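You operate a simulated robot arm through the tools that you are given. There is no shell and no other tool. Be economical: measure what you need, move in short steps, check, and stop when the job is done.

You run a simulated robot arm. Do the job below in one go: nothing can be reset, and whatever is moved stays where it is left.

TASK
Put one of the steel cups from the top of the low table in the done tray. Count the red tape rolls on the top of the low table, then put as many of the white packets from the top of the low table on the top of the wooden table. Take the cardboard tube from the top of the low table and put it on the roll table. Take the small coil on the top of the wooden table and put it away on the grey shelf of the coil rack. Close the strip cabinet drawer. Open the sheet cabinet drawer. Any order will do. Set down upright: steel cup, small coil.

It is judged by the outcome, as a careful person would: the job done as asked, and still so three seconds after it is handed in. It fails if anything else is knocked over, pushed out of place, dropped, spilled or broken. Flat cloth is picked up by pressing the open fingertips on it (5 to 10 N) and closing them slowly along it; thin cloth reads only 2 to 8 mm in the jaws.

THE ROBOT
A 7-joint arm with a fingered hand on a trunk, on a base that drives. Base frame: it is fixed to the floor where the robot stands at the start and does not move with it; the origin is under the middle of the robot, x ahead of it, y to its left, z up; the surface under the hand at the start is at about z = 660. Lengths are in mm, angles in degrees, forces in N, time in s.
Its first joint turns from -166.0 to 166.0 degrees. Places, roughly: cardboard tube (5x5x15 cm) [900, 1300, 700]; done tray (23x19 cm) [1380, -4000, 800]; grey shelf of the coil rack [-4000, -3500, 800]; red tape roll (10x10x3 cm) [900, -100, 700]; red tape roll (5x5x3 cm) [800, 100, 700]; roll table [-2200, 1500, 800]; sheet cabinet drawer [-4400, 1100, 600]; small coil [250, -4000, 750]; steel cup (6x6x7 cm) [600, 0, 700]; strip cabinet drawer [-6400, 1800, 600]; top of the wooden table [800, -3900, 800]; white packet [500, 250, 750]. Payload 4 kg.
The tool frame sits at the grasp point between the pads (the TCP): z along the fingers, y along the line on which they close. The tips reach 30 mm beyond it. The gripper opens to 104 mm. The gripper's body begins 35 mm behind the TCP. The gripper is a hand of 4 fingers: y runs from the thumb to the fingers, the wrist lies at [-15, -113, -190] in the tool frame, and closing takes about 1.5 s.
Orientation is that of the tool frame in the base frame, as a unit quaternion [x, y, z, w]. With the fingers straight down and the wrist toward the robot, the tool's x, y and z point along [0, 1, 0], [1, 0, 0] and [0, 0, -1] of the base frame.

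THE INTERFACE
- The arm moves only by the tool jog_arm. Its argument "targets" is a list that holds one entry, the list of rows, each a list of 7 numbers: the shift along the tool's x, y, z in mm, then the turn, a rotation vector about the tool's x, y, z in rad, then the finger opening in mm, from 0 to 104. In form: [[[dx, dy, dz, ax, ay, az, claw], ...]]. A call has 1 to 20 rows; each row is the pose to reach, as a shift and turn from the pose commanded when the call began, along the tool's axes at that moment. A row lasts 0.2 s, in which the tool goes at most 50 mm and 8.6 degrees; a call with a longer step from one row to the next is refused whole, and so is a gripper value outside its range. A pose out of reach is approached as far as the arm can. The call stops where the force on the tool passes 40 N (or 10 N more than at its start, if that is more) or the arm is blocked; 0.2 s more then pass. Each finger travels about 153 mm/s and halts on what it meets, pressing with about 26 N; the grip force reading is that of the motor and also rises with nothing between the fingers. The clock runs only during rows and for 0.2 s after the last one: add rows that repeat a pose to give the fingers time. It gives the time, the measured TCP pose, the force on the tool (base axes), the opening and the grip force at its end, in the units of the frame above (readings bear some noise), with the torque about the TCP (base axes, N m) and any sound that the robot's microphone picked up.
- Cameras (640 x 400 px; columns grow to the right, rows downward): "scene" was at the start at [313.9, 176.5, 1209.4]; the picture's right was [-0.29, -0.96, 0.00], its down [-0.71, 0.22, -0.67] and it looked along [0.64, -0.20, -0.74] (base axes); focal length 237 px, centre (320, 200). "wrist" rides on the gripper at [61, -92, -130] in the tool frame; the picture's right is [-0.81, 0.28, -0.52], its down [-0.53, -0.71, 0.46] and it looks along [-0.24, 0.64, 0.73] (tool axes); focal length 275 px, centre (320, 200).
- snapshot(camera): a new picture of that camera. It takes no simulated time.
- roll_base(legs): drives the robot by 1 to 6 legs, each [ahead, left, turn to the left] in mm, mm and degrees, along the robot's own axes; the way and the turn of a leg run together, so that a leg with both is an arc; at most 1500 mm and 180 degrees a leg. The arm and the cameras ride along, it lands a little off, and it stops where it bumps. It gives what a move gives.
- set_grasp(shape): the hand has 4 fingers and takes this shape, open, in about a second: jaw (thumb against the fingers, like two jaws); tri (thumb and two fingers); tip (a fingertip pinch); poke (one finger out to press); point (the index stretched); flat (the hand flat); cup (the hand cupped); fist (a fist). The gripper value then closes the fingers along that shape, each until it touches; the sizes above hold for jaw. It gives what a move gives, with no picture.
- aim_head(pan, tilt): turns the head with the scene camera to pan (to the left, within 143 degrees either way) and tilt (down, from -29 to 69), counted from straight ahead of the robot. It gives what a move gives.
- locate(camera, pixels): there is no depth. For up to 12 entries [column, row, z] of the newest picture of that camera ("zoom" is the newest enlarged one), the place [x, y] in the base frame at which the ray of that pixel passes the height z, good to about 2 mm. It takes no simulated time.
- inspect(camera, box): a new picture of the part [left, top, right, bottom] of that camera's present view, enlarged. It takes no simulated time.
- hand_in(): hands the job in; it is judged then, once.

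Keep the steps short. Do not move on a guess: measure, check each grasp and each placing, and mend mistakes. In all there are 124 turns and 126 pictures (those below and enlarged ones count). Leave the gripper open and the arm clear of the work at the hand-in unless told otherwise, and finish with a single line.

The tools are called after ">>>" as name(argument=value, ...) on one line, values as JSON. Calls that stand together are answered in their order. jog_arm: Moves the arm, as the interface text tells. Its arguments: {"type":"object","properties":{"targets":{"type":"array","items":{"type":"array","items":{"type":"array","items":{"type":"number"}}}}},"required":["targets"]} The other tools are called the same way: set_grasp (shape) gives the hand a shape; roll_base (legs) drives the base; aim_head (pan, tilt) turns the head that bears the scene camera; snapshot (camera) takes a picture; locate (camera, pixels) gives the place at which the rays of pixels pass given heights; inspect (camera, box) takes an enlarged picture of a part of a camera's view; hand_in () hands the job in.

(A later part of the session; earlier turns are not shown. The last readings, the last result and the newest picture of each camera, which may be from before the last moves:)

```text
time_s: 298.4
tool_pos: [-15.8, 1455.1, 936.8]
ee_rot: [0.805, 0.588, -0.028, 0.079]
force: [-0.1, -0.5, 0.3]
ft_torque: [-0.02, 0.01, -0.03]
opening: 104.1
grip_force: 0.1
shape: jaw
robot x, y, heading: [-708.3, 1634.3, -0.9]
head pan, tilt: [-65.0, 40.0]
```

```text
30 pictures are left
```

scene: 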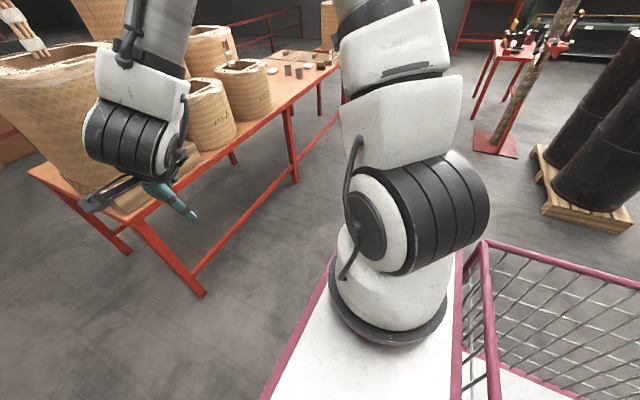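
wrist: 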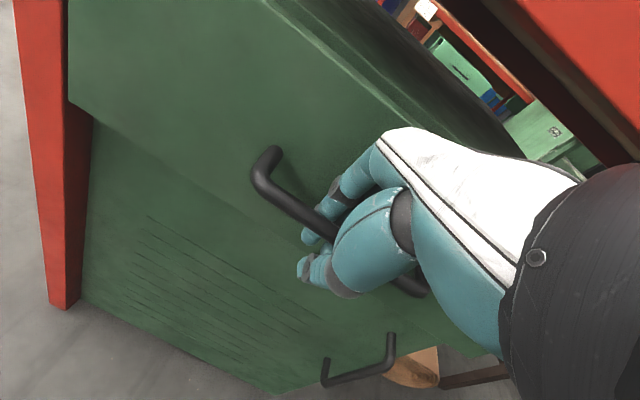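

Something on the winder side blocks the left. The gap between the table corner and the winder is about 800 mm on the diagonal, so I'll turn 50° left and drive through its middle.

>>> roll_base(legs=[[140, -670, 1], [0, 0, 50], [750, 0, 0], [550, 0, 0]])

>>> aim_head(pan=-60, tilt=40)

>>> snapshot(camera="scene")

```text
time_s: 299.1
tool_pos: [-23.5, 1511.5, 901.1]
ee_rot: [0.854, 0.504, -0.105, 0.082]
force: [-1.3, -0.7, 1.7]
ft_torque: [0.11, -0.14, 0.07]
opening: 104.0
grip_force: 0.1
shape: jaw
robot x, y, heading: [-702.8, 1616.0, -0.9]
head pan, tilt: [-65.0, 40.0]
stopped in leg 1: the robot was blocked; the commanded pose is now the measured one
```

```text
time_s: 299.7
tool_pos: [-22.3, 1509.3, 905.5]
ee_rot: [0.848, 0.513, -0.1, 0.091]
force: [-0.8, -0.6, 0.9]
ft_torque: [0.01, 0.04, 0.0]
opening: 104.2
grip_force: 0.1
shape: jaw
robot x, y, heading: [-701.7, 1617.1, -1.3]
head pan, tilt: [-60.0, 40.0]
```

```text
29 pictures are left
```

scene: 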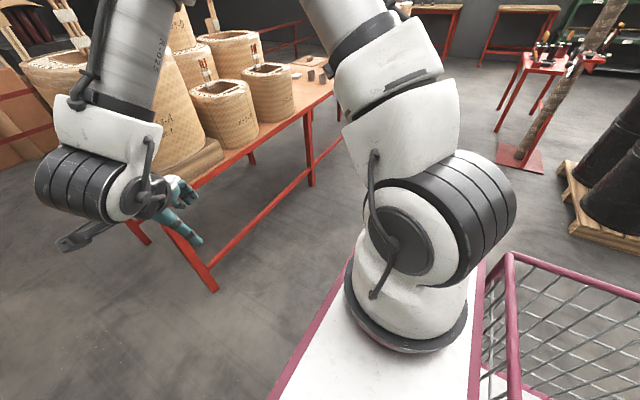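

The block was the arm against its own head mast, after the last move pushed it there. I'll bring the hand back to the right and straighten it.

>>> jog_arm(targets=[[[-18, 19, 11, -0.003, 0.05, -0.09, 104], [-35, 38, 22, -0.005, 0.1, -0.18, 104], [-53, 57, 33, -0.008, 0.155, -0.27, 104], [-71, 76, 44, -0.01, 0.21, -0.37, 104], [-88, 95, 55, -0.013, 0.274, -0.48, 104], [-88, 95, 55, -0.013, 0.274, -0.48, 104]]])

>>> roll_base(legs=[[0, 60, 0], [400, 20, 0], [750, 80, 0]])

>>> snapshot(camera="scene")

```text
time_s: 300.1
tool_pos: [-17.1, 1526.9, 894.9]
ee_rot: [0.852, 0.496, -0.12, 0.115]
force: [-1.5, -3.4, 1.5]
ft_torque: [0.33, -0.08, 0.08]
opening: 103.9
grip_force: 0.0
shape: jaw
robot x, y, heading: [-702.5, 1605.8, -1.1]
head pan, tilt: [-60.0, 40.0]
stopped in row 1: the arm was blocked; the commanded pose is now the measured one
```

```text
time_s: 300.7
tool_pos: [-2.3, 1527.1, 877.2]
ee_rot: [0.882, 0.417, -0.163, 0.147]
force: [-1.2, 1.2, 1.6]
ft_torque: [0.03, -0.15, 0.07]
opening: 104.1
grip_force: 0.0
shape: jaw
robot x, y, heading: [-700.5, 1591.0, -1.7]
head pan, tilt: [-60.0, 40.0]
stopped in leg 1: the robot was blocked; the commanded pose is now the measured one
```

```text
28 pictures are left
```

scene: 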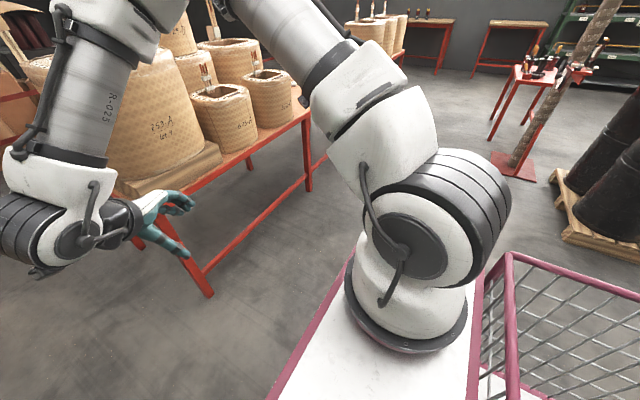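

The elbow has swung toward the mast. I'll try to free it by stretching the hand straight forward, without turning.

>>> jog_arm(targets=[[[10, 24, -1, 0, 0, 0, 104], [20, 48, -2, 0, 0, 0, 104], [30, 73, -4, 0, 0, 0, 104], [40, 97, -5, 0, 0, 0, 104], [53, 130, -6, 0, 0, 0, 104], [66, 162, -8, 0, 0, 0, 104], [79, 194, -9, 0, 0, 0, 104]]])

>>> aim_head(pan=20, tilt=0)

>>> snapshot(camera="scene")

```text
time_s: 302.3
tool_pos: [200.0, 1531.6, 877.8]
ee_rot: [0.858, 0.466, -0.153, 0.151]
force: [-1.4, 0.2, 0.2]
ft_torque: [-0.01, 0.0, -0.01]
opening: 104.0
grip_force: 0.1
shape: jaw
robot x, y, heading: [-701.6, 1594.9, -2.0]
head pan, tilt: [-60.0, 40.0]
```

```text
time_s: 303.9
tool_pos: [198.1, 1530.1, 876.9]
ee_rot: [0.859, 0.465, -0.152, 0.153]
force: [-0.1, -0.6, 0.3]
ft_torque: [-0.02, -0.01, -0.03]
opening: 104.0
grip_force: 0.1
shape: jaw
robot x, y, heading: [-703.3, 1590.2, -2.0]
head pan, tilt: [20.0, 0.0]
```

```text
27 pictures are left
```

scene: 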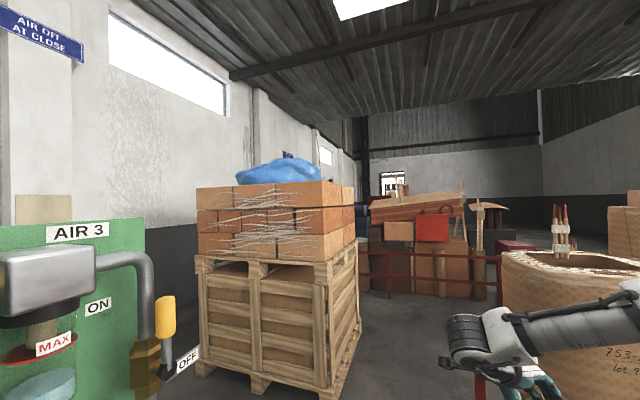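

The arm is free. I'll bring the hand to the right-front and straighten it, then take the diagonal route.

>>> jog_arm(targets=[[[-31, -3, 13, 0, 0.063, -0.081, 104], [-62, -6, 25, 0, 0.126, -0.163, 104], [-94, -8, 38, 0, 0.189, -0.244, 104], [-125, -11, 51, 0, 0.251, -0.326, 104], [-156, -14, 64, 0, 0.314, -0.407, 104], [-187, -17, 76, 0, 0.377, -0.489, 104], [-218, -20, 89, 0, 0.44, -0.57, 104], [-218, -20, 89, 0, 0.44, -0.57, 104]]])

>>> roll_base(legs=[[140, -600, 2], [0, 0, 50], [700, 0, 0]])

>>> aim_head(pan=-10, tilt=35)

>>> snapshot(camera="scene")

```text
time_s: 305.7
tool_pos: [55.1, 1336.7, 885.4]
ee_rot: [0.706, 0.708, 0.003, 0.0]
force: [-0.3, 0.0, -0.9]
ft_torque: [0.01, -0.02, -0.06]
opening: 103.9
grip_force: 0.0
shape: jaw
robot x, y, heading: [-700.3, 1596.1, -1.9]
head pan, tilt: [20.0, 0.0]
```

```text
time_s: 306.4
tool_pos: [57.5, 1372.4, 887.1]
ee_rot: [0.705, 0.708, -0.019, 0.022]
force: [0.0, -2.2, -0.3]
ft_torque: [0.21, -0.06, 0.04]
opening: 103.8
grip_force: 0.0
shape: jaw
robot x, y, heading: [-701.1, 1574.5, -2.0]
head pan, tilt: [20.0, 0.0]
stopped in leg 1: the robot was blocked; the commanded pose is now the measured one
```

```text
time_s: 307.4
tool_pos: [58.8, 1368.0, 887.6]
ee_rot: [0.705, 0.709, -0.016, 0.02]
force: [0.9, -0.8, 0.1]
ft_torque: [0.03, -0.03, 0.01]
opening: 103.7
grip_force: 0.0
shape: jaw
robot x, y, heading: [-700.5, 1576.9, -2.0]
head pan, tilt: [-10.0, 35.0]
```

```text
26 pictures are left
```

scene: 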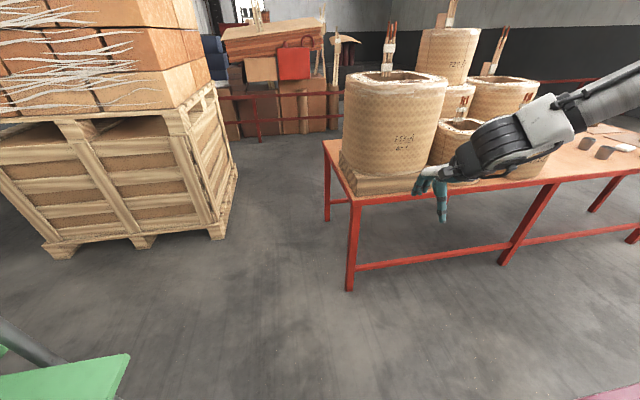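

It's still blocked after 20 mm, so I need to see what is touching. I'll look back-left and to the right.

>>> aim_head(pan=125, tilt=35)

>>> snapshot(camera="scene")

>>> aim_head(pan=-75, tilt=0)

>>> snapshot(camera="scene")

```text
time_s: 309.6
tool_pos: [57.6, 1367.0, 886.2]
ee_rot: [0.706, 0.708, -0.017, 0.021]
force: [0.7, -0.1, -1.1]
ft_torque: [0.01, 0.03, -0.01]
opening: 103.8
grip_force: 0.1
shape: jaw
robot x, y, heading: [-697.2, 1579.0, -1.7]
head pan, tilt: [125.0, 35.0]
```

```text
25 pictures are left
```

scene: 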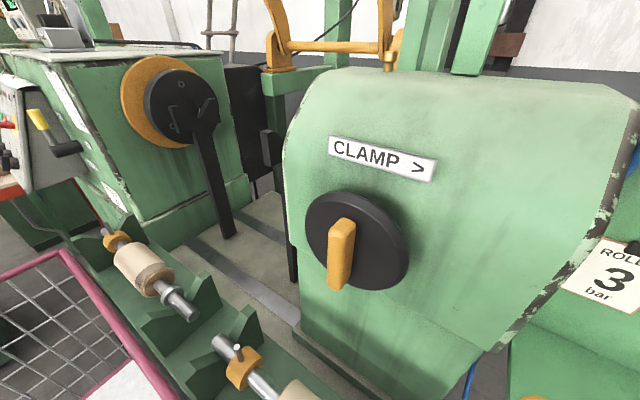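

```text
time_s: 312.5
tool_pos: [58.0, 1367.8, 887.4]
ee_rot: [0.706, 0.708, -0.017, 0.021]
force: [0.4, -0.1, -0.6]
ft_torque: [0.03, 0.0, 0.0]
opening: 104.0
grip_force: 0.1
shape: jaw
robot x, y, heading: [-700.1, 1575.7, -2.0]
head pan, tilt: [-75.0, 0.0]
```

```text
24 pictures are left
```

scene: 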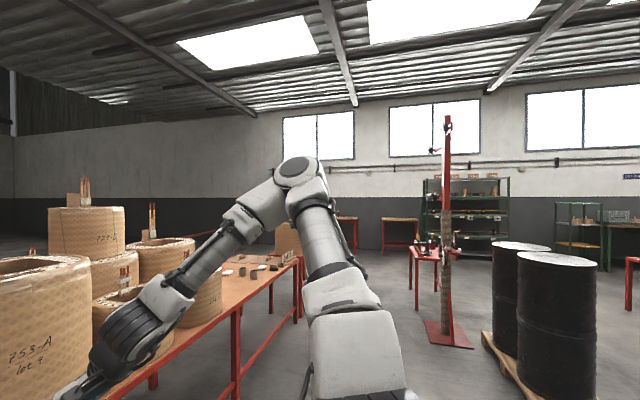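

The basket's left side is against the winder's roller bed, and the right side is free. I'll ease away to the right while turning slightly left to swing the rear clear.

>>> roll_base(legs=[[0, -60, 3], [0, -120, 0]])

>>> roll_base(legs=[[0, -60, 1], [0, -120, 0]])

>>> roll_base(legs=[[40, -60, 0], [0, -120, 0]])

```text
time_s: 313.2
tool_pos: [58.3, 1370.5, 888.1]
ee_rot: [0.706, 0.707, -0.023, 0.025]
force: [0.4, 0.4, -1.1]
ft_torque: [0.01, -0.04, 0.01]
opening: 103.8
grip_force: 0.0
shape: jaw
robot x, y, heading: [-703.4, 1570.2, -1.6]
head pan, tilt: [-75.0, 0.0]
stopped in leg 1: the robot was blocked; the commanded pose is now the measured one
```

```text
time_s: 315.0
tool_pos: [59.5, 1207.6, 889.0]
ee_rot: [0.7, 0.714, -0.023, 0.025]
force: [0.3, 0.4, 0.1]
ft_torque: [0.01, 0.02, 0.02]
opening: 104.3
grip_force: 0.0
shape: jaw
robot x, y, heading: [-697.7, 1390.2, -0.9]
head pan, tilt: [-75.0, 0.0]
```

```text
time_s: 316.9
tool_pos: [96.4, 1021.5, 887.8]
ee_rot: [0.7, 0.713, -0.022, 0.025]
force: [-0.2, -0.4, 0.4]
ft_torque: [-0.02, 0.02, 0.03]
opening: 104.0
grip_force: 0.1
shape: jaw
robot x, y, heading: [-665.1, 1205.3, -1.2]
head pan, tilt: [-75.0, 0.0]
```

Free. I'll take the diagonal through the middle of the gap, heading 54°.

>>> roll_base(legs=[[143, -317, 1], [0, 0, 54], [700, 0, 0], [690, 0, 0]])

>>> aim_head(pan=-95, tilt=35)

>>> snapshot(camera="scene")

```text
time_s: 328.4
tool_pos: [845.4, 2530.5, 887.5]
ee_rot: [0.286, 0.958, -0.009, 0.033]
force: [0.3, -0.3, -0.6]
ft_torque: [0.0, 0.0, 0.02]
opening: 103.8
grip_force: 0.0
shape: jaw
robot x, y, heading: [262.7, 2001.7, 54.7]
head pan, tilt: [-75.0, 0.0]
```

```text
time_s: 329.4
tool_pos: [845.1, 2530.7, 887.3]
ee_rot: [0.285, 0.958, -0.008, 0.033]
force: [0.6, 0.5, -0.4]
ft_torque: [0.03, 0.02, -0.02]
opening: 103.8
grip_force: 0.0
shape: jaw
robot x, y, heading: [262.0, 2006.2, 54.8]
head pan, tilt: [-95.0, 35.0]
```

```text
23 pictures are left
```

scene: 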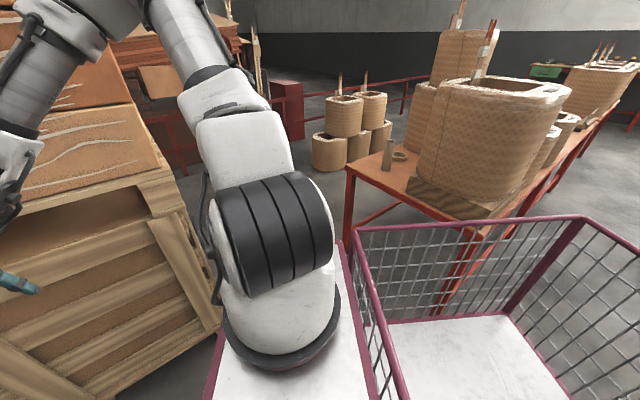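

Through. I can see the tube at (388,155) and a ring-shaped roll beside it at (400,157), so I'll zoom in on its colour.

>>> inspect(camera="scene", box=[340, 120, 440, 200])

>>> locate(camera="scene", pixels=[[387, 168, 660], [387, 141, 810], [400, 158, 665], [348, 168, 660], [475, 237, 660], [415, 195, 660], [410, 178, 660]])

```text
5.00 times, centred on (390, 160) of scene
```

zoom: 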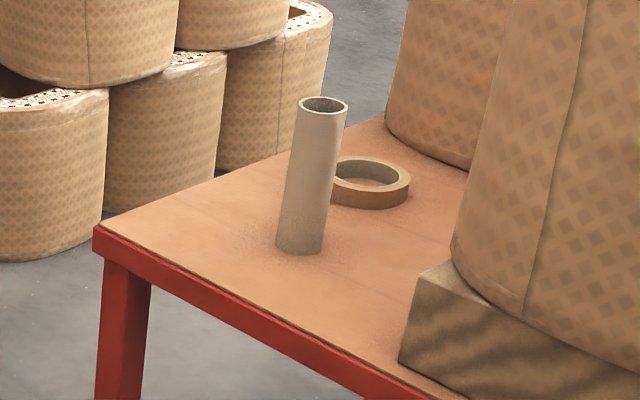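

```text
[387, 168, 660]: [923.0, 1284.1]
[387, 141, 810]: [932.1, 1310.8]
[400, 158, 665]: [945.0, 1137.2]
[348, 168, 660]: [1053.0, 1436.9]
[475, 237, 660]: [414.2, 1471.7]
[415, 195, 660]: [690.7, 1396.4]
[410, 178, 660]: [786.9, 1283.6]
```

The ring is brown, so it isn't red. The count stays at two red tape rolls, which means two packets. The tube stands at about (925,1293). I'll shift back, turn to heading 0 and stand beside the table end.

>>> roll_base(legs=[[-127, -38, 0], [0, 0, -54.8], [180, -95, 0]])

>>> aim_head(pan=-60, tilt=42)

>>> snapshot(camera="scene")

```text
time_s: 332.9
tool_pos: [984.7, 1775.5, 887.5]
ee_rot: [0.648, 0.761, -0.02, 0.027]
force: [0.1, -0.2, -0.1]
ft_torque: [-0.06, -0.01, 0.04]
opening: 103.7
grip_force: 0.0
shape: jaw
robot x, y, heading: [206.8, 1850.2, 7.3]
head pan, tilt: [-95.0, 35.0]
stopped in leg 2: the robot was blocked; the commanded pose is now the measured one
```

```text
time_s: 333.9
tool_pos: [984.7, 1776.0, 888.1]
ee_rot: [0.647, 0.762, -0.021, 0.027]
force: [-0.6, -0.3, 0.0]
ft_torque: [-0.02, 0.04, 0.01]
opening: 103.8
grip_force: 0.0
shape: jaw
robot x, y, heading: [204.3, 1849.5, 7.3]
head pan, tilt: [-60.0, 42.0]
```

```text
21 pictures are left
```

scene: 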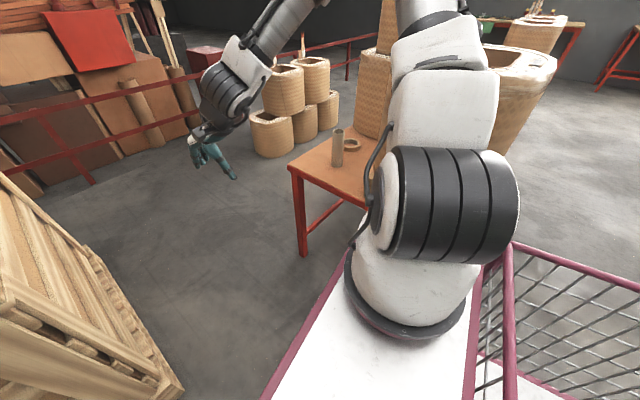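

Blocked at heading 7.3°, but that heading will do. I'll go ahead beside the table end, away from the winder.

>>> roll_base(legs=[[236, -85, 0]])

>>> inspect(camera="scene", box=[200, 80, 400, 220])

```text
time_s: 335.7
tool_pos: [1231.9, 1720.3, 886.8]
ee_rot: [0.648, 0.761, -0.021, 0.027]
force: [-0.1, -0.2, 0.6]
ft_torque: [0.01, 0.02, -0.01]
opening: 104.0
grip_force: 0.1
shape: jaw
robot x, y, heading: [448.9, 1797.0, 7.1]
head pan, tilt: [-60.0, 42.0]
```

```text
2.86 times, centred on (300, 150) of scene
```

zoom: 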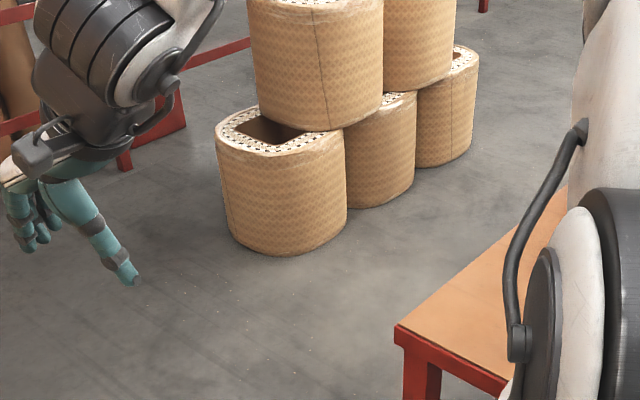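

The tube is behind the arm in this view, so I'll use its measured place (926,1295). I'll swing the hand above it at z≈887, turning the hand with the arm.

>>> jog_arm(targets=[[[-31, -31, 2, 0.003, 0.005, 0.086, 104], [-62, -61, 4, 0.006, 0.01, 0.172, 104], [-93, -92, 6, 0.009, 0.015, 0.257, 104], [-123, -123, 8, 0.013, 0.02, 0.343, 104], [-154, -153, 10, 0.016, 0.025, 0.429, 104], [-185, -184, 12, 0.019, 0.03, 0.515, 104], [-216, -215, 13, 0.022, 0.035, 0.6, 104], [-247, -245, 15, 0.025, 0.04, 0.686, 104], [-278, -276, 17, 0.028, 0.045, 0.772, 104], [-308, -307, 19, 0.031, 0.05, 0.858, 104], [-339, -337, 21, 0.035, 0.055, 0.944, 104], [-370, -368, 23, 0.038, 0.06, 1.03, 104], [-370, -368, 23, 0.038, 0.06, 1.03, 104]]])

>>> snapshot(camera="wrist")

```text
time_s: 338.5
tool_pos: [928.0, 1294.4, 893.9]
ee_rot: [0.94, 0.342, 0.0, 0.001]
force: [0.3, -0.3, 0.1]
ft_torque: [0.02, 0.02, -0.02]
opening: 103.9
grip_force: 0.1
shape: jaw
out of reach, approached as far as the arm can: row 6, 7
robot x, y, heading: [450.8, 1795.9, 7.2]
head pan, tilt: [-60.0, 42.0]
```

```text
19 pictures are left
```

wrist: 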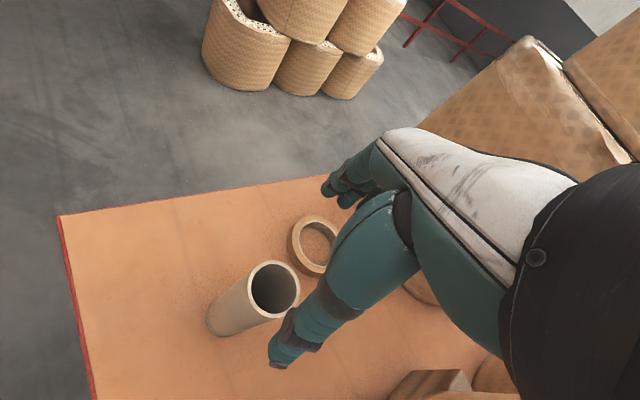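

>>> locate(camera="wrist", pixels=[[275, 288, 810], [318, 245, 675], [218, 320, 660]])

```text
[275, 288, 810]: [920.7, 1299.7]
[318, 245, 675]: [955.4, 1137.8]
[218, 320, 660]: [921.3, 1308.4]
```

The tube's top centre is at (920,1301). I'll correct by 10 mm, descend to z≈777, close and lift.

>>> jog_arm(targets=[[[-2, -10, 10, 0, 0, 0, 104], [-2, -10, 45, 0, 0, 0, 104], [-2, -10, 80, 0, 0, 0, 104], [-2, -10, 105, 0, 0, 0, 104], [-2, -10, 117, 0, 0, 0, 104], [-2, -10, 117, 0, 0, 0, 75], [-2, -10, 117, 0, 0, 0, 50], [-2, -10, 117, 0, 0, 0, 35], [-2, -10, 117, 0, 0, 0, 35], [-2, -10, 117, 0, 0, 0, 35], [-2, -10, 117, 0, 0, 0, 35], [-2, -10, 110, 0, 0, 0, 35], [-2, -10, 85, 0, 0, 0, 35], [-2, -10, 40, 0, 0, 0, 35], [-2, -10, -5, 0, 0, 0, 35], [-2, -10, -45, 0, 0, 0, 35]]])

>>> snapshot(camera="wrist")

```text
time_s: 341.9
tool_pos: [919.9, 1301.5, 935.0]
ee_rot: [0.939, 0.343, 0.001, 0.0]
force: [-0.6, -0.7, 0.4]
ft_torque: [0.02, -0.02, 0.01]
opening: 35.2
grip_force: 0.0
shape: jaw
robot x, y, heading: [450.1, 1797.4, 7.0]
head pan, tilt: [-60.0, 42.0]
```

```text
18 pictures are left
```

wrist: 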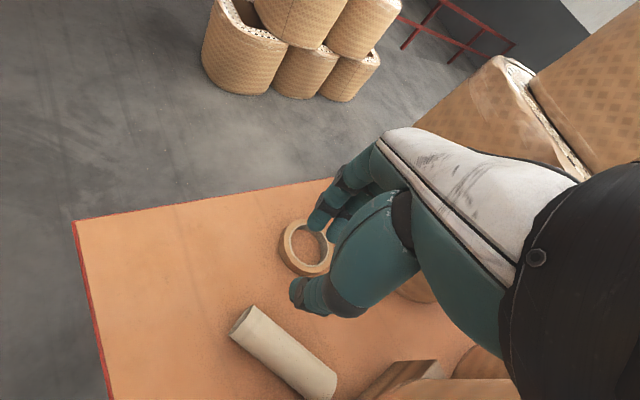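

The 35 mm target left the grip loose and the tube tipped over. It now lies on the table, still reachable, and it doesn't have to stand upright. I'll measure its axis.

>>> locate(camera="wrist", pixels=[[243, 322, 685], [328, 382, 685], [285, 350, 700], [305, 248, 675]])

```text
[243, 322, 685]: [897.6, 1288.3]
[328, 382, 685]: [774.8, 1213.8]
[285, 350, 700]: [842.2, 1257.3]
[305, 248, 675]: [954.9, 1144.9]
```

The tube lies from (898,1288) to (775,1214). I'll grip it across its axis near the free end at (868,1270), z≈692, this time closing fully.

>>> jog_arm(targets=[[[-30, -5, 20, 0, 0, 0.075, 104], [-60, -10, 50, 0, 0, 0.15, 104], [-60, -10, 95, 0, 0, 0.152, 104], [-60, -10, 140, 0, 0, 0.152, 104], [-60, -10, 185, 0, 0, 0.152, 104], [-60, -10, 225, 0, 0, 0.152, 104], [-60, -10, 243, 0, 0, 0.152, 104], [-60, -10, 243, 0, 0, 0.152, 80], [-60, -10, 243, 0, 0, 0.152, 50], [-60, -10, 243, 0, 0, 0.152, 20], [-60, -10, 243, 0, 0, 0.152, 5], [-60, -10, 243, 0, 0, 0.152, 5], [-60, -10, 243, 0, 0, 0.152, 5], [-60, -10, 243, 0, 0, 0.152, 5], [-60, -10, 243, 0, 0, 0.152, 5]]])

>>> snapshot(camera="wrist")

```text
time_s: 345.3
tool_pos: [992.3, 1319.3, 694.9]
ee_rot: [0.948, 0.32, -0.002, 0.007]
force: [-0.3, 0.1, -0.2]
ft_torque: [0.03, -0.02, -0.03]
opening: 5.2
grip_force: 0.1
shape: jaw
robot x, y, heading: [524.7, 1811.2, 12.4]
head pan, tilt: [-60.0, 42.0]
stopped in row 15: the arm was blocked; the commanded pose is now the measured one
```

```text
17 pictures are left
```

wrist: 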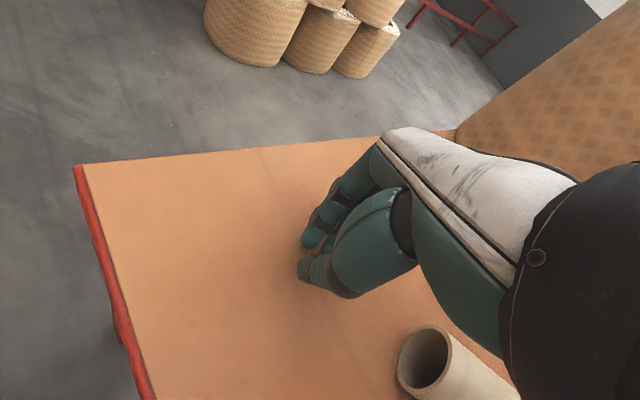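

The tube wasn't gripped. The arm pressed on something (probably coil 253-A), which shoved the cart and left the hand off target. I'll locate the tube end at (424,362), lift, move the base 100 mm further in +x and look again.

>>> locate(camera="wrist", pixels=[[424, 362, 685], [505, 385, 685]])

>>> jog_arm(targets=[[[0, 0, -40, 0, 0, 0, 60], [0, 0, -80, 0, 0, 0, 104], [0, -30, -120, 0, 0, 0, 104], [0, -50, -160, 0, 0, 0, 104], [0, -50, -200, 0, 0, 0, 104], [0, -50, -240, 0, 0, 0, 104]]])

>>> roll_base(legs=[[98, -21, 0]])

>>> aim_head(pan=-85, tilt=48)

>>> snapshot(camera="scene")

>>> snapshot(camera="wrist")

```text
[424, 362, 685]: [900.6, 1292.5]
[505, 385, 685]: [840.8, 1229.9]
```

```text
time_s: 346.7
tool_pos: [958.4, 1358.7, 933.6]
ee_rot: [0.948, 0.317, -0.002, 0.004]
force: [0.0, 1.2, 0.7]
ft_torque: [0.03, -0.01, -0.01]
opening: 103.8
grip_force: 0.1
shape: jaw
robot x, y, heading: [527.0, 1804.7, 12.3]
head pan, tilt: [-60.0, 42.0]
```

```text
time_s: 347.9
tool_pos: [1059.0, 1359.2, 931.8]
ee_rot: [0.948, 0.317, -0.001, 0.005]
force: [-0.2, -0.2, -0.3]
ft_torque: [0.02, -0.02, -0.01]
opening: 103.9
grip_force: 0.0
shape: jaw
robot x, y, heading: [627.6, 1805.9, 12.6]
head pan, tilt: [-60.0, 42.0]
```

```text
time_s: 348.7
tool_pos: [1059.9, 1360.9, 932.4]
ee_rot: [0.948, 0.318, -0.001, 0.004]
force: [-0.3, -0.2, 0.0]
ft_torque: [-0.01, 0.0, 0.01]
opening: 104.0
grip_force: 0.1
shape: jaw
robot x, y, heading: [627.6, 1805.2, 12.5]
head pan, tilt: [-85.0, 48.0]
```

```text
16 pictures are left
```

scene: 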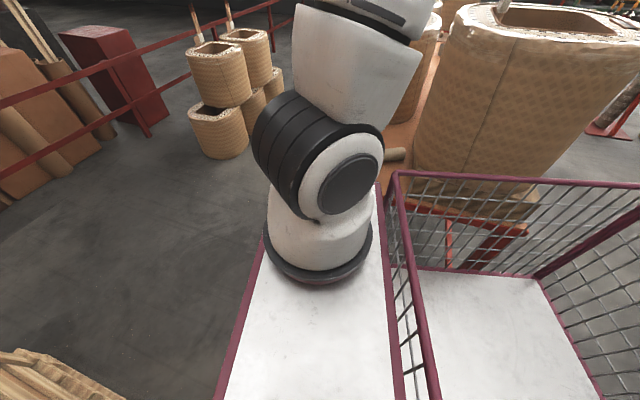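

```text
15 pictures are left
```

wrist: 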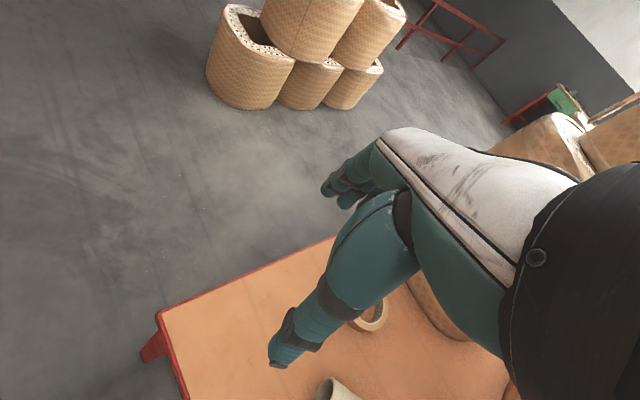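

The tube still lies with its end at (900,1292). I'll come straight from +y, turned so the wrist stays clear of coil 253-A, grip at (872,1272) and lift.

>>> jog_arm(targets=[[[-41, -8, 0, 0, 0, 0.112, 104], [-81, -17, 0, 0, 0, 0.224, 104], [-122, -25, 0, 0, 0, 0.336, 104], [-163, -34, 0, 0, 0, 0.448, 104], [-203, -42, 0, 0, 0, 0.56, 104], [-203, -42, 48, 0, 0, 0.56, 104], [-203, -42, 96, 0, 0, 0.56, 104], [-203, -42, 144, 0, 0, 0.56, 104], [-203, -42, 190, 0, 0, 0.56, 104], [-203, -42, 225, 0, 0, 0.56, 104], [-203, -42, 239, 0, 0, 0.56, 95], [-203, -42, 239, 0, 0, 0.56, 65], [-203, -42, 239, 0, 0, 0.56, 35], [-203, -42, 239, 0, 0, 0.56, 5], [-203, -42, 239, 0, 0, 0.56, 0], [-203, -42, 239, 0, 0, 0.56, 0], [-203, -42, 239, 0, 0, 0.56, 0], [-203, -42, 215, 0, 0, 0.56, 0], [-203, -42, 170, 0, 0, 0.56, 0], [-203, -42, 122, 0, 0, 0.56, 0]]])

>>> snapshot(camera="wrist")

```text
time_s: 352.9
tool_pos: [872.6, 1270.1, 811.6]
ee_rot: [0.999, 0.043, 0.0, 0.005]
force: [0.0, 0.3, -1.6]
ft_torque: [-0.01, -0.09, -0.03]
opening: 40.2
grip_force: 26.3
shape: jaw
robot x, y, heading: [626.8, 1805.0, 12.4]
head pan, tilt: [-85.0, 48.0]
```

```text
14 pictures are left
```

wrist: 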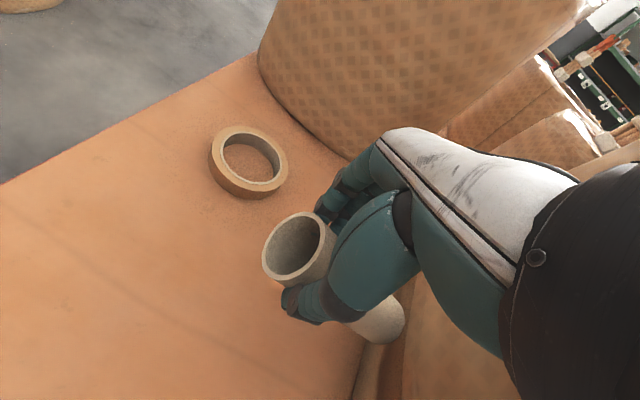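

The tube is gripped at 40 mm with 26 N. I'll swing the hand to the front of the cart, back out through the gap the way I came, and head west.

>>> jog_arm(targets=[[[40, -13, -15, 0, 0, -0.094, 0], [79, -26, -30, 0, 0, -0.188, 0], [119, -39, -45, 0, 0, -0.281, 0], [158, -52, -60, 0, 0, -0.375, 0], [198, -64, -75, 0, 0, -0.469, 0], [238, -77, -90, 0, 0, -0.563, 0], [277, -90, -105, 0, 0, -0.656, 0], [317, -103, -120, 0, 0, -0.75, 0], [340, -141, -120, 0, 0, -0.854, 0], [362, -179, -120, 0, 0, -0.959, 0], [385, -218, -120, 0, 0, -1.063, 0], [408, -256, -120, 0, 0, -1.168, 0], [430, -294, -120, 0, 0, -1.272, 0], [453, -332, -120, 0, 0, -1.377, 0], [476, -371, -120, 0, 0, -1.481, 0], [498, -409, -120, 0, 0, -1.586, 0], [521, -447, -120, 0, 0, -1.69, 0]]])

>>> roll_base(legs=[[-338, 126, 0], [0, 0, 42.3], [-300, 50, 0], [-940, 0, 0]])

```text
time_s: 356.5
tool_pos: [1354.2, 1758.3, 924.8]
ee_rot: [0.63, 0.776, -0.003, 0.003]
force: [0.4, 0.4, -0.3]
ft_torque: [0.03, 0.0, 0.01]
opening: 40.0
grip_force: 25.7
shape: jaw
out of reach, approached as far as the arm can: row 12, 13
robot x, y, heading: [628.7, 1805.1, 12.6]
head pan, tilt: [-85.0, 48.0]
```

```text
time_s: 366.9
tool_pos: [77.5, 1343.2, 924.6]
ee_rot: [0.303, 0.953, -0.002, 0.005]
force: [-1.1, -0.2, -0.9]
ft_torque: [-0.02, 0.0, 0.02]
opening: 39.5
grip_force: 25.7
shape: jaw
robot x, y, heading: [-487.6, 885.9, 55.4]
head pan, tilt: [-85.0, 48.0]
```

Out cleanly, with the tube still held. I'll turn to heading 0 and line up for the gap between the pallet and the bin.

>>> roll_base(legs=[[0, 0, -55.4], [-512, -461, 0]])

```text
time_s: 373.2
tool_pos: [-310.7, 219.2, 925.2]
ee_rot: [0.714, 0.701, -0.004, 0.002]
force: [0.5, 0.3, -1.1]
ft_torque: [0.0, 0.02, 0.01]
opening: 39.1
grip_force: 26.1
shape: jaw
robot x, y, heading: [-1003.1, 429.1, -0.2]
head pan, tilt: [-85.0, 48.0]
```

Aligned at y=429. I'll go back through the gap, then north beside the roll table's west end, and look.

>>> roll_base(legs=[[-1000, 0, 0.2], [-960, 0, 0], [0, 640, 0]])

>>> aim_head(pan=5, tilt=45)

>>> snapshot(camera="scene")

```text
time_s: 386.0
tool_pos: [-2264.9, 843.4, 925.0]
ee_rot: [0.688, 0.726, -0.004, 0.002]
force: [-0.1, 0.6, -0.2]
ft_torque: [0.0, -0.05, -0.02]
opening: 39.5
grip_force: 26.0
shape: jaw
robot x, y, heading: [-2974.7, 1002.7, 3.9]
head pan, tilt: [-85.0, 48.0]
```

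```text
time_s: 387.6
tool_pos: [-2265.5, 844.3, 925.3]
ee_rot: [0.688, 0.726, -0.004, 0.003]
force: [0.1, 0.2, 0.0]
ft_torque: [-0.02, -0.04, -0.01]
opening: 39.3
grip_force: 26.4
shape: jaw
robot x, y, heading: [-2974.4, 1001.2, 4.0]
head pan, tilt: [5.0, 45.0]
```

```text
13 pictures are left
```

scene: 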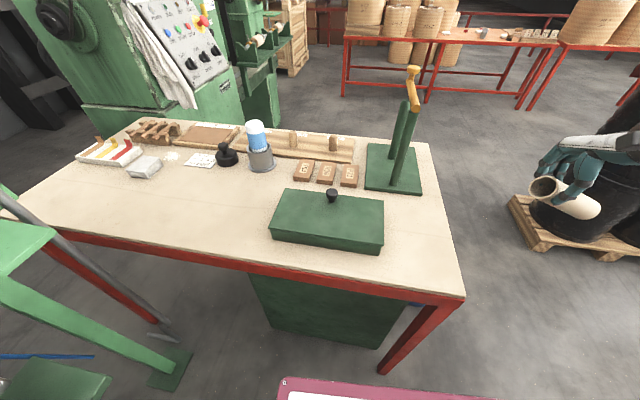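

>>> locate(camera="scene", pixels=[[425, 240, 800], [387, 240, 800], [458, 292, 800], [432, 145, 800], [215, 215, 800], [270, 238, 800], [100, 225, 800], [200, 180, 800], [385, 195, 830], [25, 195, 800], [420, 200, 800]])

```text
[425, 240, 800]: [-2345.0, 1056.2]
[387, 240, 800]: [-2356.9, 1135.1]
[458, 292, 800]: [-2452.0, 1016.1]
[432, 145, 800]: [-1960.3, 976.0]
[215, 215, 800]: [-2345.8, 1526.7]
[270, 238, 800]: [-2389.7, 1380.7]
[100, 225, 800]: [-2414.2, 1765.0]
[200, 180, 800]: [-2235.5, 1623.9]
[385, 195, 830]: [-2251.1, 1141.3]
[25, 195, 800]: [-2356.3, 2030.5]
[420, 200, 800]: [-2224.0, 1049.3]
```

The strip between the green box (y<1135) and the south edge (y≈1005) is free. I'll lay the tube there along x with its centre near (-2320,1068): turn the hand 87°, move over and lower to just above the top.

>>> jog_arm(targets=[[[23, -8, 0, 0, 0, -0.145, 0], [46, -16, 0, 0, 0, -0.29, 0], [69, -23, 0, 0, 0, -0.435, 0], [91, -31, 0, 0, 0, -0.58, 0], [114, -39, 0, 0, 0, -0.725, 0], [137, -47, 0, 0, 0, -0.87, 0], [160, -54, 0, 0, 0, -1.015, 0], [183, -62, 0, 0, 0, -1.16, 0], [206, -70, 0, 0, 0, -1.305, 0], [217, -74, 0, 0, 0, -1.44, 0], [229, -78, 0, 0, 0, -1.517, 0], [229, -78, 35, 0, 0, -1.517, 0], [229, -78, 65, 0, 0, -1.517, 0], [229, -78, 80, 0, 0, -1.517, 0], [229, -78, 84, 0, 0, -1.517, 0], [229, -78, 87, 0, 0, -1.517, 0], [229, -78, 87, 0, 0, -1.517, 0]]])

>>> snapshot(camera="wrist")

>>> inspect(camera="scene", box=[320, 130, 520, 320])

```text
time_s: 391.2
tool_pos: [-2355.1, 1066.7, 834.8]
ee_rot: [0.0, 1.0, -0.004, -0.001]
force: [-0.6, 0.2, 2.3]
ft_torque: [0.02, -0.22, 0.0]
opening: 39.1
grip_force: 25.9
shape: jaw
robot x, y, heading: [-2975.0, 1003.9, 3.9]
head pan, tilt: [5.0, 45.0]
```

```text
12 pictures are left
```

wrist: 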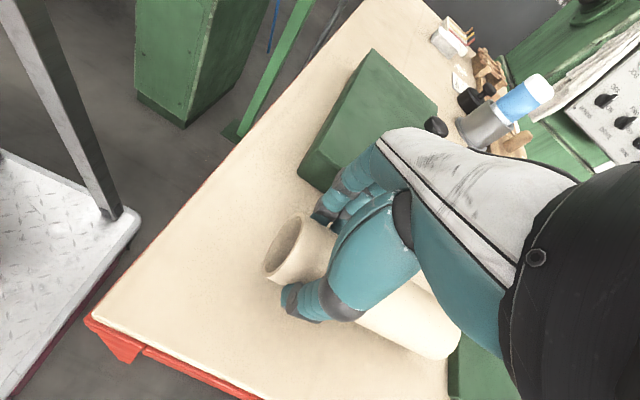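

```text
2.11 times, centred on (420, 225) of scene
```

zoom: 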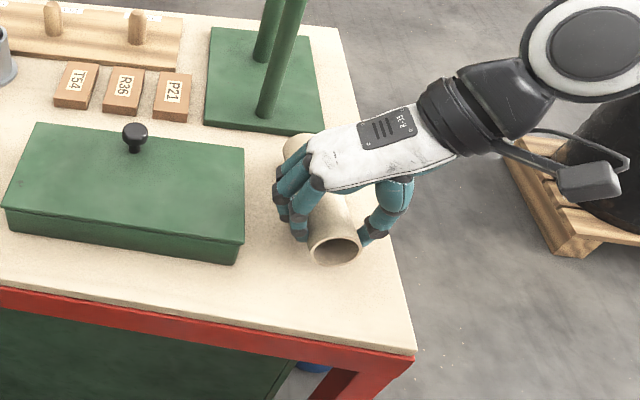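

The tube rests on the roll table (2 N contact). I'll release, lift clear, bring the hand back to the front, take a picture and slide south to the gap line.

>>> jog_arm(targets=[[[0, 0, 1, 0, 0, 0, 42], [0, 0, 1, 0, 0, 0, 48], [0, 0, 1, 0, 0, 0, 58], [0, 0, 1, 0, 0, 0, 68], [0, 0, 1, 0, 0, 0, 76], [0, 0, 1, 0, 0, 0, 76], [0, 0, -30, 0, 0, 0, 76], [0, 0, -75, 0, 0, 0, 76], [0, 0, -110, 0, 0, 0, 76], [-8, -20, -110, 0, 0, 0.14, 76], [-17, -42, -110, 0, 0, 0.285, 90], [-26, -64, -110, 0, 0, 0.43, 104], [-35, -88, -110, 0, 0, 0.575, 104], [-44, -110, -110, 0, 0, 0.72, 104], [-53, -132, -110, 0, 0, 0.865, 104], [-62, -154, -110, 0, 0, 1.01, 104], [-71, -178, -110, 0, 0, 1.155, 104], [-80, -200, -110, 0, 0, 1.3, 104], [-86, -214, -110, 0, 0, 1.43, 104], [-90, -224, -110, 0, 0, 1.517, 104]]])

>>> inspect(camera="scene", box=[320, 130, 520, 320])

>>> roll_base(legs=[[0, -300, -3.9], [0, -277, 0]])

```text
time_s: 395.4
tool_pos: [-2267.1, 845.1, 948.3]
ee_rot: [0.689, 0.725, -0.003, 0.003]
force: [-0.2, 0.8, -0.8]
ft_torque: [0.01, -0.01, 0.0]
opening: 103.6
grip_force: 0.0
shape: jaw
robot x, y, heading: [-2977.0, 1003.1, 3.7]
head pan, tilt: [5.0, 45.0]
```

```text
2.11 times, centred on (420, 225) of scene
```

zoom: 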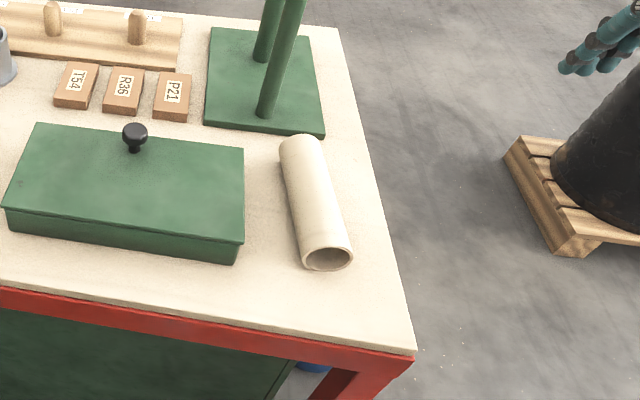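

```text
time_s: 399.0
tool_pos: [-2267.5, 221.5, 949.3]
ee_rot: [0.708, 0.706, -0.004, 0.003]
force: [-0.1, -0.3, -0.4]
ft_torque: [0.01, 0.03, 0.0]
opening: 103.8
grip_force: 0.0
shape: jaw
robot x, y, heading: [-2963.0, 420.9, 0.6]
head pan, tilt: [5.0, 45.0]
```

The tube lies stably on the roll table. Next are the two packets: I'll drive back through the gap to my starting place at the low table and look.

>>> roll_base(legs=[[1080, 5, -0.6], [1080, 5, 0], [500, -425, 0], [290, 0, 0]])

>>> aim_head(pan=-15, tilt=58)

>>> snapshot(camera="scene")

```text
time_s: 414.5
tool_pos: [658.9, -210.4, 947.9]
ee_rot: [0.712, 0.702, -0.004, 0.002]
force: [-1.0, 0.1, -0.9]
ft_torque: [0.0, 0.02, -0.02]
opening: 103.7
grip_force: 0.1
shape: jaw
robot x, y, heading: [-37.3, -3.4, -0.1]
head pan, tilt: [5.0, 45.0]
```

```text
time_s: 415.3
tool_pos: [660.3, -211.6, 947.8]
ee_rot: [0.712, 0.702, -0.003, 0.002]
force: [-0.8, 0.7, -0.2]
ft_torque: [-0.01, 0.02, -0.01]
opening: 104.0
grip_force: 0.1
shape: jaw
robot x, y, heading: [-32.3, -3.1, 0.1]
head pan, tilt: [-15.0, 58.0]
```

```text
9 pictures are left
```

scene: 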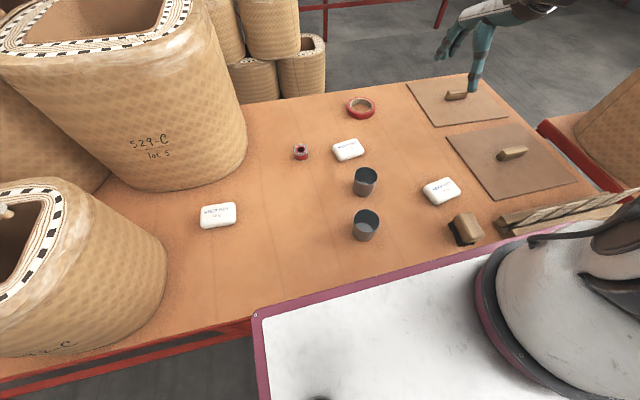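

Everything is as I left it. I'll pick packet P1 at (731,-37), which has free space around it, lift it back to the carry pose and check. I'll also locate the brush near P3.

>>> locate(camera="scene", pixels=[[347, 148, 686], [440, 189, 686], [218, 214, 686], [452, 222, 690], [450, 240, 660], [422, 190, 680], [458, 185, 680], [433, 179, 686], [446, 204, 660]])

>>> jog_arm(targets=[[[44, 17, 0, 0, 0, 0, 104], [88, 34, 0, 0, 0, 0, 104], [132, 51, 0, 0, 0, 0, 104], [175, 68, 0, 0, 0, 0, 104], [175, 68, 48, 0, 0, 0, 104], [175, 68, 96, 0, 0, 0, 104], [175, 68, 144, 0, 0, 0, 104], [175, 68, 192, 0, 0, 0, 104], [175, 68, 232, 0, 0, 0, 104], [175, 68, 254, 0, 0, 0, 104], [175, 68, 254, 0, 0, 0, 75], [175, 68, 254, 0, 0, 0, 45], [175, 68, 254, 0, 0, 0, 15], [175, 68, 254, 0, 0, 0, 0], [175, 68, 254, 0, 0, 0, 0], [175, 68, 254, 0, 0, 0, 0], [175, 68, 254, 0, 0, 0, 0], [175, 68, 240, 0, 0, 0, 0], [175, 68, 200, 0, 0, 0, 0], [175, 68, 155, 0, 0, 0, 0]]])

>>> snapshot(camera="wrist")

>>> jog_arm(targets=[[[0, 0, -45, 0, 0, 0, 0], [0, 0, -90, 0, 0, 0, 0], [-44, -17, -130, 0, 0, 0, 0], [-88, -34, -150, 0, 0, 0, 0], [-132, -51, -150, 0, 0, 0, 0], [-175, -68, -150, 0, 0, 0, 0]]])

```text
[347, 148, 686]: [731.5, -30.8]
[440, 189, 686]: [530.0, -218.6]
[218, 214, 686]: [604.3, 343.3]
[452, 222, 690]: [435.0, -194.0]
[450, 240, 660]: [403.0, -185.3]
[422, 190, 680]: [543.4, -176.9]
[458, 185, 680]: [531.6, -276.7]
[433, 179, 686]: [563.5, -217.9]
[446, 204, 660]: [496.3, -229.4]
```

```text
time_s: 419.5
tool_pos: [727.0, -40.5, 790.3]
ee_rot: [0.712, 0.702, -0.004, 0.002]
force: [-0.2, -0.4, -1.1]
ft_torque: [-0.01, 0.0, 0.0]
opening: 55.4
grip_force: 25.9
shape: jaw
robot x, y, heading: [-34.7, -2.9, -0.0]
head pan, tilt: [-15.0, 58.0]
```

```text
8 pictures are left
```

wrist: 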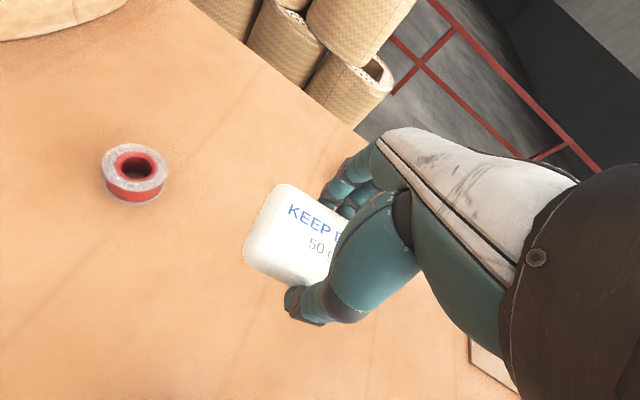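

```text
refused: row 3 steps farther than a row can; nothing moved
```

P1 is gripped (55 mm, 26 N). My lift rows had too long a step. I'll redo the lift, retract, and drive to the wooden table keeping heading 0.

>>> jog_arm(targets=[[[0, 0, -45, 0, 0, 0, 0], [0, 0, -90, 0, 0, 0, 0], [0, 0, -135, 0, 0, 0, 0], [0, 0, -165, 0, 0, 0, 0], [-35, -24, -165, 0, 0, 0, 0], [-71, -48, -165, 0, 0, 0, 0], [-106, -72, -165, 0, 0, 0, 0], [-142, -96, -165, 0, 0, 0, 0], [-177, -118, -165, 0, 0, 0, 0]]])

>>> roll_base(legs=[[-415, 0, 0], [0, -1300, -1], [0, -1300, -1]])

```text
time_s: 421.5
tool_pos: [612.2, -213.6, 962.9]
ee_rot: [0.711, 0.703, -0.005, 0.002]
force: [0.0, 0.2, -0.2]
ft_torque: [-0.01, 0.02, 0.01]
opening: 55.1
grip_force: 25.9
shape: jaw
robot x, y, heading: [-36.4, -5.7, -0.3]
head pan, tilt: [-15.0, 58.0]
```

```text
time_s: 428.3
tool_pos: [157.6, -1180.0, 961.7]
ee_rot: [0.731, 0.683, -0.004, 0.002]
force: [0.3, -0.2, -1.2]
ft_torque: [0.0, 0.01, 0.03]
opening: 55.1
grip_force: 26.1
shape: jaw
robot x, y, heading: [-477.3, -940.1, -2.9]
head pan, tilt: [-15.0, 58.0]
stopped in leg 2: the robot was blocked; the commanded pose is now the measured one
```

The rear corner bumped near the red table. I'll step forward 70 mm, straighten up and continue right to the wooden table.

>>> roll_base(legs=[[70, 0, 2.9], [0, -1100, -0.8], [0, -600, -0.8], [200, -550, 0]])

>>> aim_head(pan=-60, tilt=40)

>>> snapshot(camera="scene")

```text
time_s: 440.3
tool_pos: [415.6, -3375.0, 961.7]
ee_rot: [0.717, 0.697, -0.003, 0.003]
force: [0.2, 0.9, -0.7]
ft_torque: [0.0, 0.0, -0.01]
opening: 55.1
grip_force: 26.1
shape: jaw
robot x, y, heading: [-226.8, -3156.6, -1.0]
head pan, tilt: [-15.0, 58.0]
```

```text
time_s: 441.4
tool_pos: [416.9, -3374.9, 962.8]
ee_rot: [0.717, 0.697, -0.002, 0.002]
force: [-0.7, 0.7, 0.4]
ft_torque: [0.0, -0.01, -0.01]
opening: 55.1
grip_force: 26.5
shape: jaw
robot x, y, heading: [-226.3, -3155.0, -0.8]
head pan, tilt: [-60.0, 40.0]
```

```text
7 pictures are left
```

scene: 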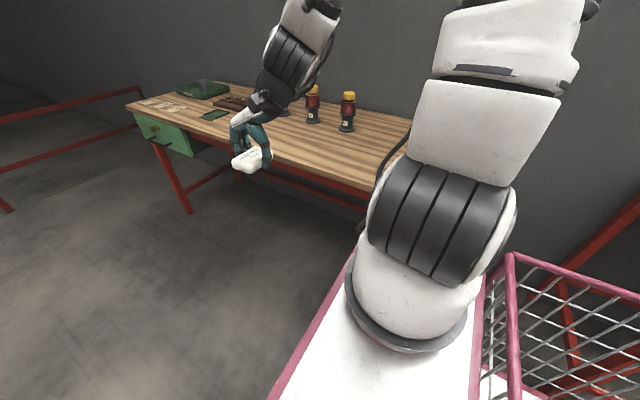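

I'm in place and the wooden table's front area is clear. I'll set the packet down at about (387,-3715), release, return to the carry pose, take a picture and drive back.

>>> jog_arm(targets=[[[-43, -2, 0, 0, 0, 0.06, 0], [-85, -5, 0, 0, 0, 0.12, 0], [-128, -8, 0, 0, 0, 0.18, 0], [-170, -10, 0, 0, 0, 0.24, 0], [-213, -12, 0, 0, 0, 0.3, 0], [-256, -15, 0, 0, 0, 0.36, 0], [-298, -18, 0, 0, 0, 0.42, 0], [-341, -20, 0, 0, 0, 0.48, 0], [-341, -20, 45, 0, 0, 0.48, 0], [-341, -20, 85, 0, 0, 0.48, 0], [-341, -20, 110, 0, 0, 0.48, 0], [-341, -20, 122, 0, 0, 0.48, 0], [-341, -20, 127, 0, 0, 0.48, 0], [-341, -20, 127, 0, 0, 0.48, 20], [-341, -20, 127, 0, 0, 0.48, 50], [-341, -20, 127, 0, 0, 0.48, 70], [-341, -20, 127, 0, 0, 0.48, 90], [-341, -20, 127, 0, 0, 0.48, 90], [-341, -20, 85, 0, 0, 0.48, 90], [-341, -20, 40, 0, 0, 0.48, 90]]])

>>> jog_arm(targets=[[[39, -17, -5, 0, 0, -0.06, 104], [78, -35, -10, 0, 0, -0.12, 104], [117, -52, -15, 0, 0, -0.18, 104], [156, -70, -20, 0, 0, -0.24, 104], [195, -87, -25, 0, 0, -0.3, 104], [234, -104, -30, 0, 0, -0.36, 104], [273, -122, -35, 0, 0, -0.42, 104], [312, -139, -40, 0, 0, -0.48, 104]]])

>>> snapshot(camera="scene")

>>> roll_base(legs=[[-190, 550, 0.8], [0, 800, 0], [0, 800, 0]])

```text
time_s: 445.6
tool_pos: [384.0, -3714.9, 921.5]
ee_rot: [0.862, 0.507, -0.003, 0.002]
force: [0.8, 0.0, 0.4]
ft_torque: [0.05, 0.01, 0.02]
opening: 89.7
grip_force: 0.1
shape: jaw
robot x, y, heading: [-226.7, -3158.3, -0.8]
head pan, tilt: [-60.0, 40.0]
```

```text
time_s: 447.4
tool_pos: [416.6, -3373.4, 959.5]
ee_rot: [0.716, 0.698, -0.003, 0.002]
force: [0.1, -0.6, -0.5]
ft_torque: [0.02, -0.01, 0.0]
opening: 103.5
grip_force: 0.1
shape: jaw
robot x, y, heading: [-226.4, -3157.6, -1.0]
head pan, tilt: [-60.0, 40.0]
```

```text
6 pictures are left
```

scene: 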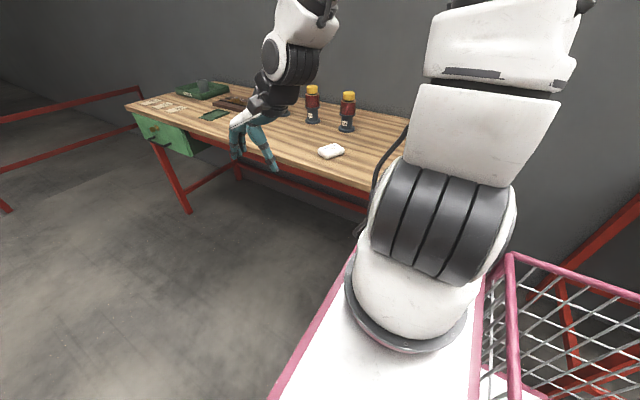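

```text
time_s: 458.6
tool_pos: [241.1, -1217.5, 960.7]
ee_rot: [0.717, 0.697, -0.003, 0.001]
force: [0.4, -0.7, 0.1]
ft_torque: [0.01, -0.01, -0.03]
opening: 103.8
grip_force: 0.0
shape: jaw
robot x, y, heading: [-409.3, -999.9, -1.1]
head pan, tilt: [-60.0, 40.0]
```

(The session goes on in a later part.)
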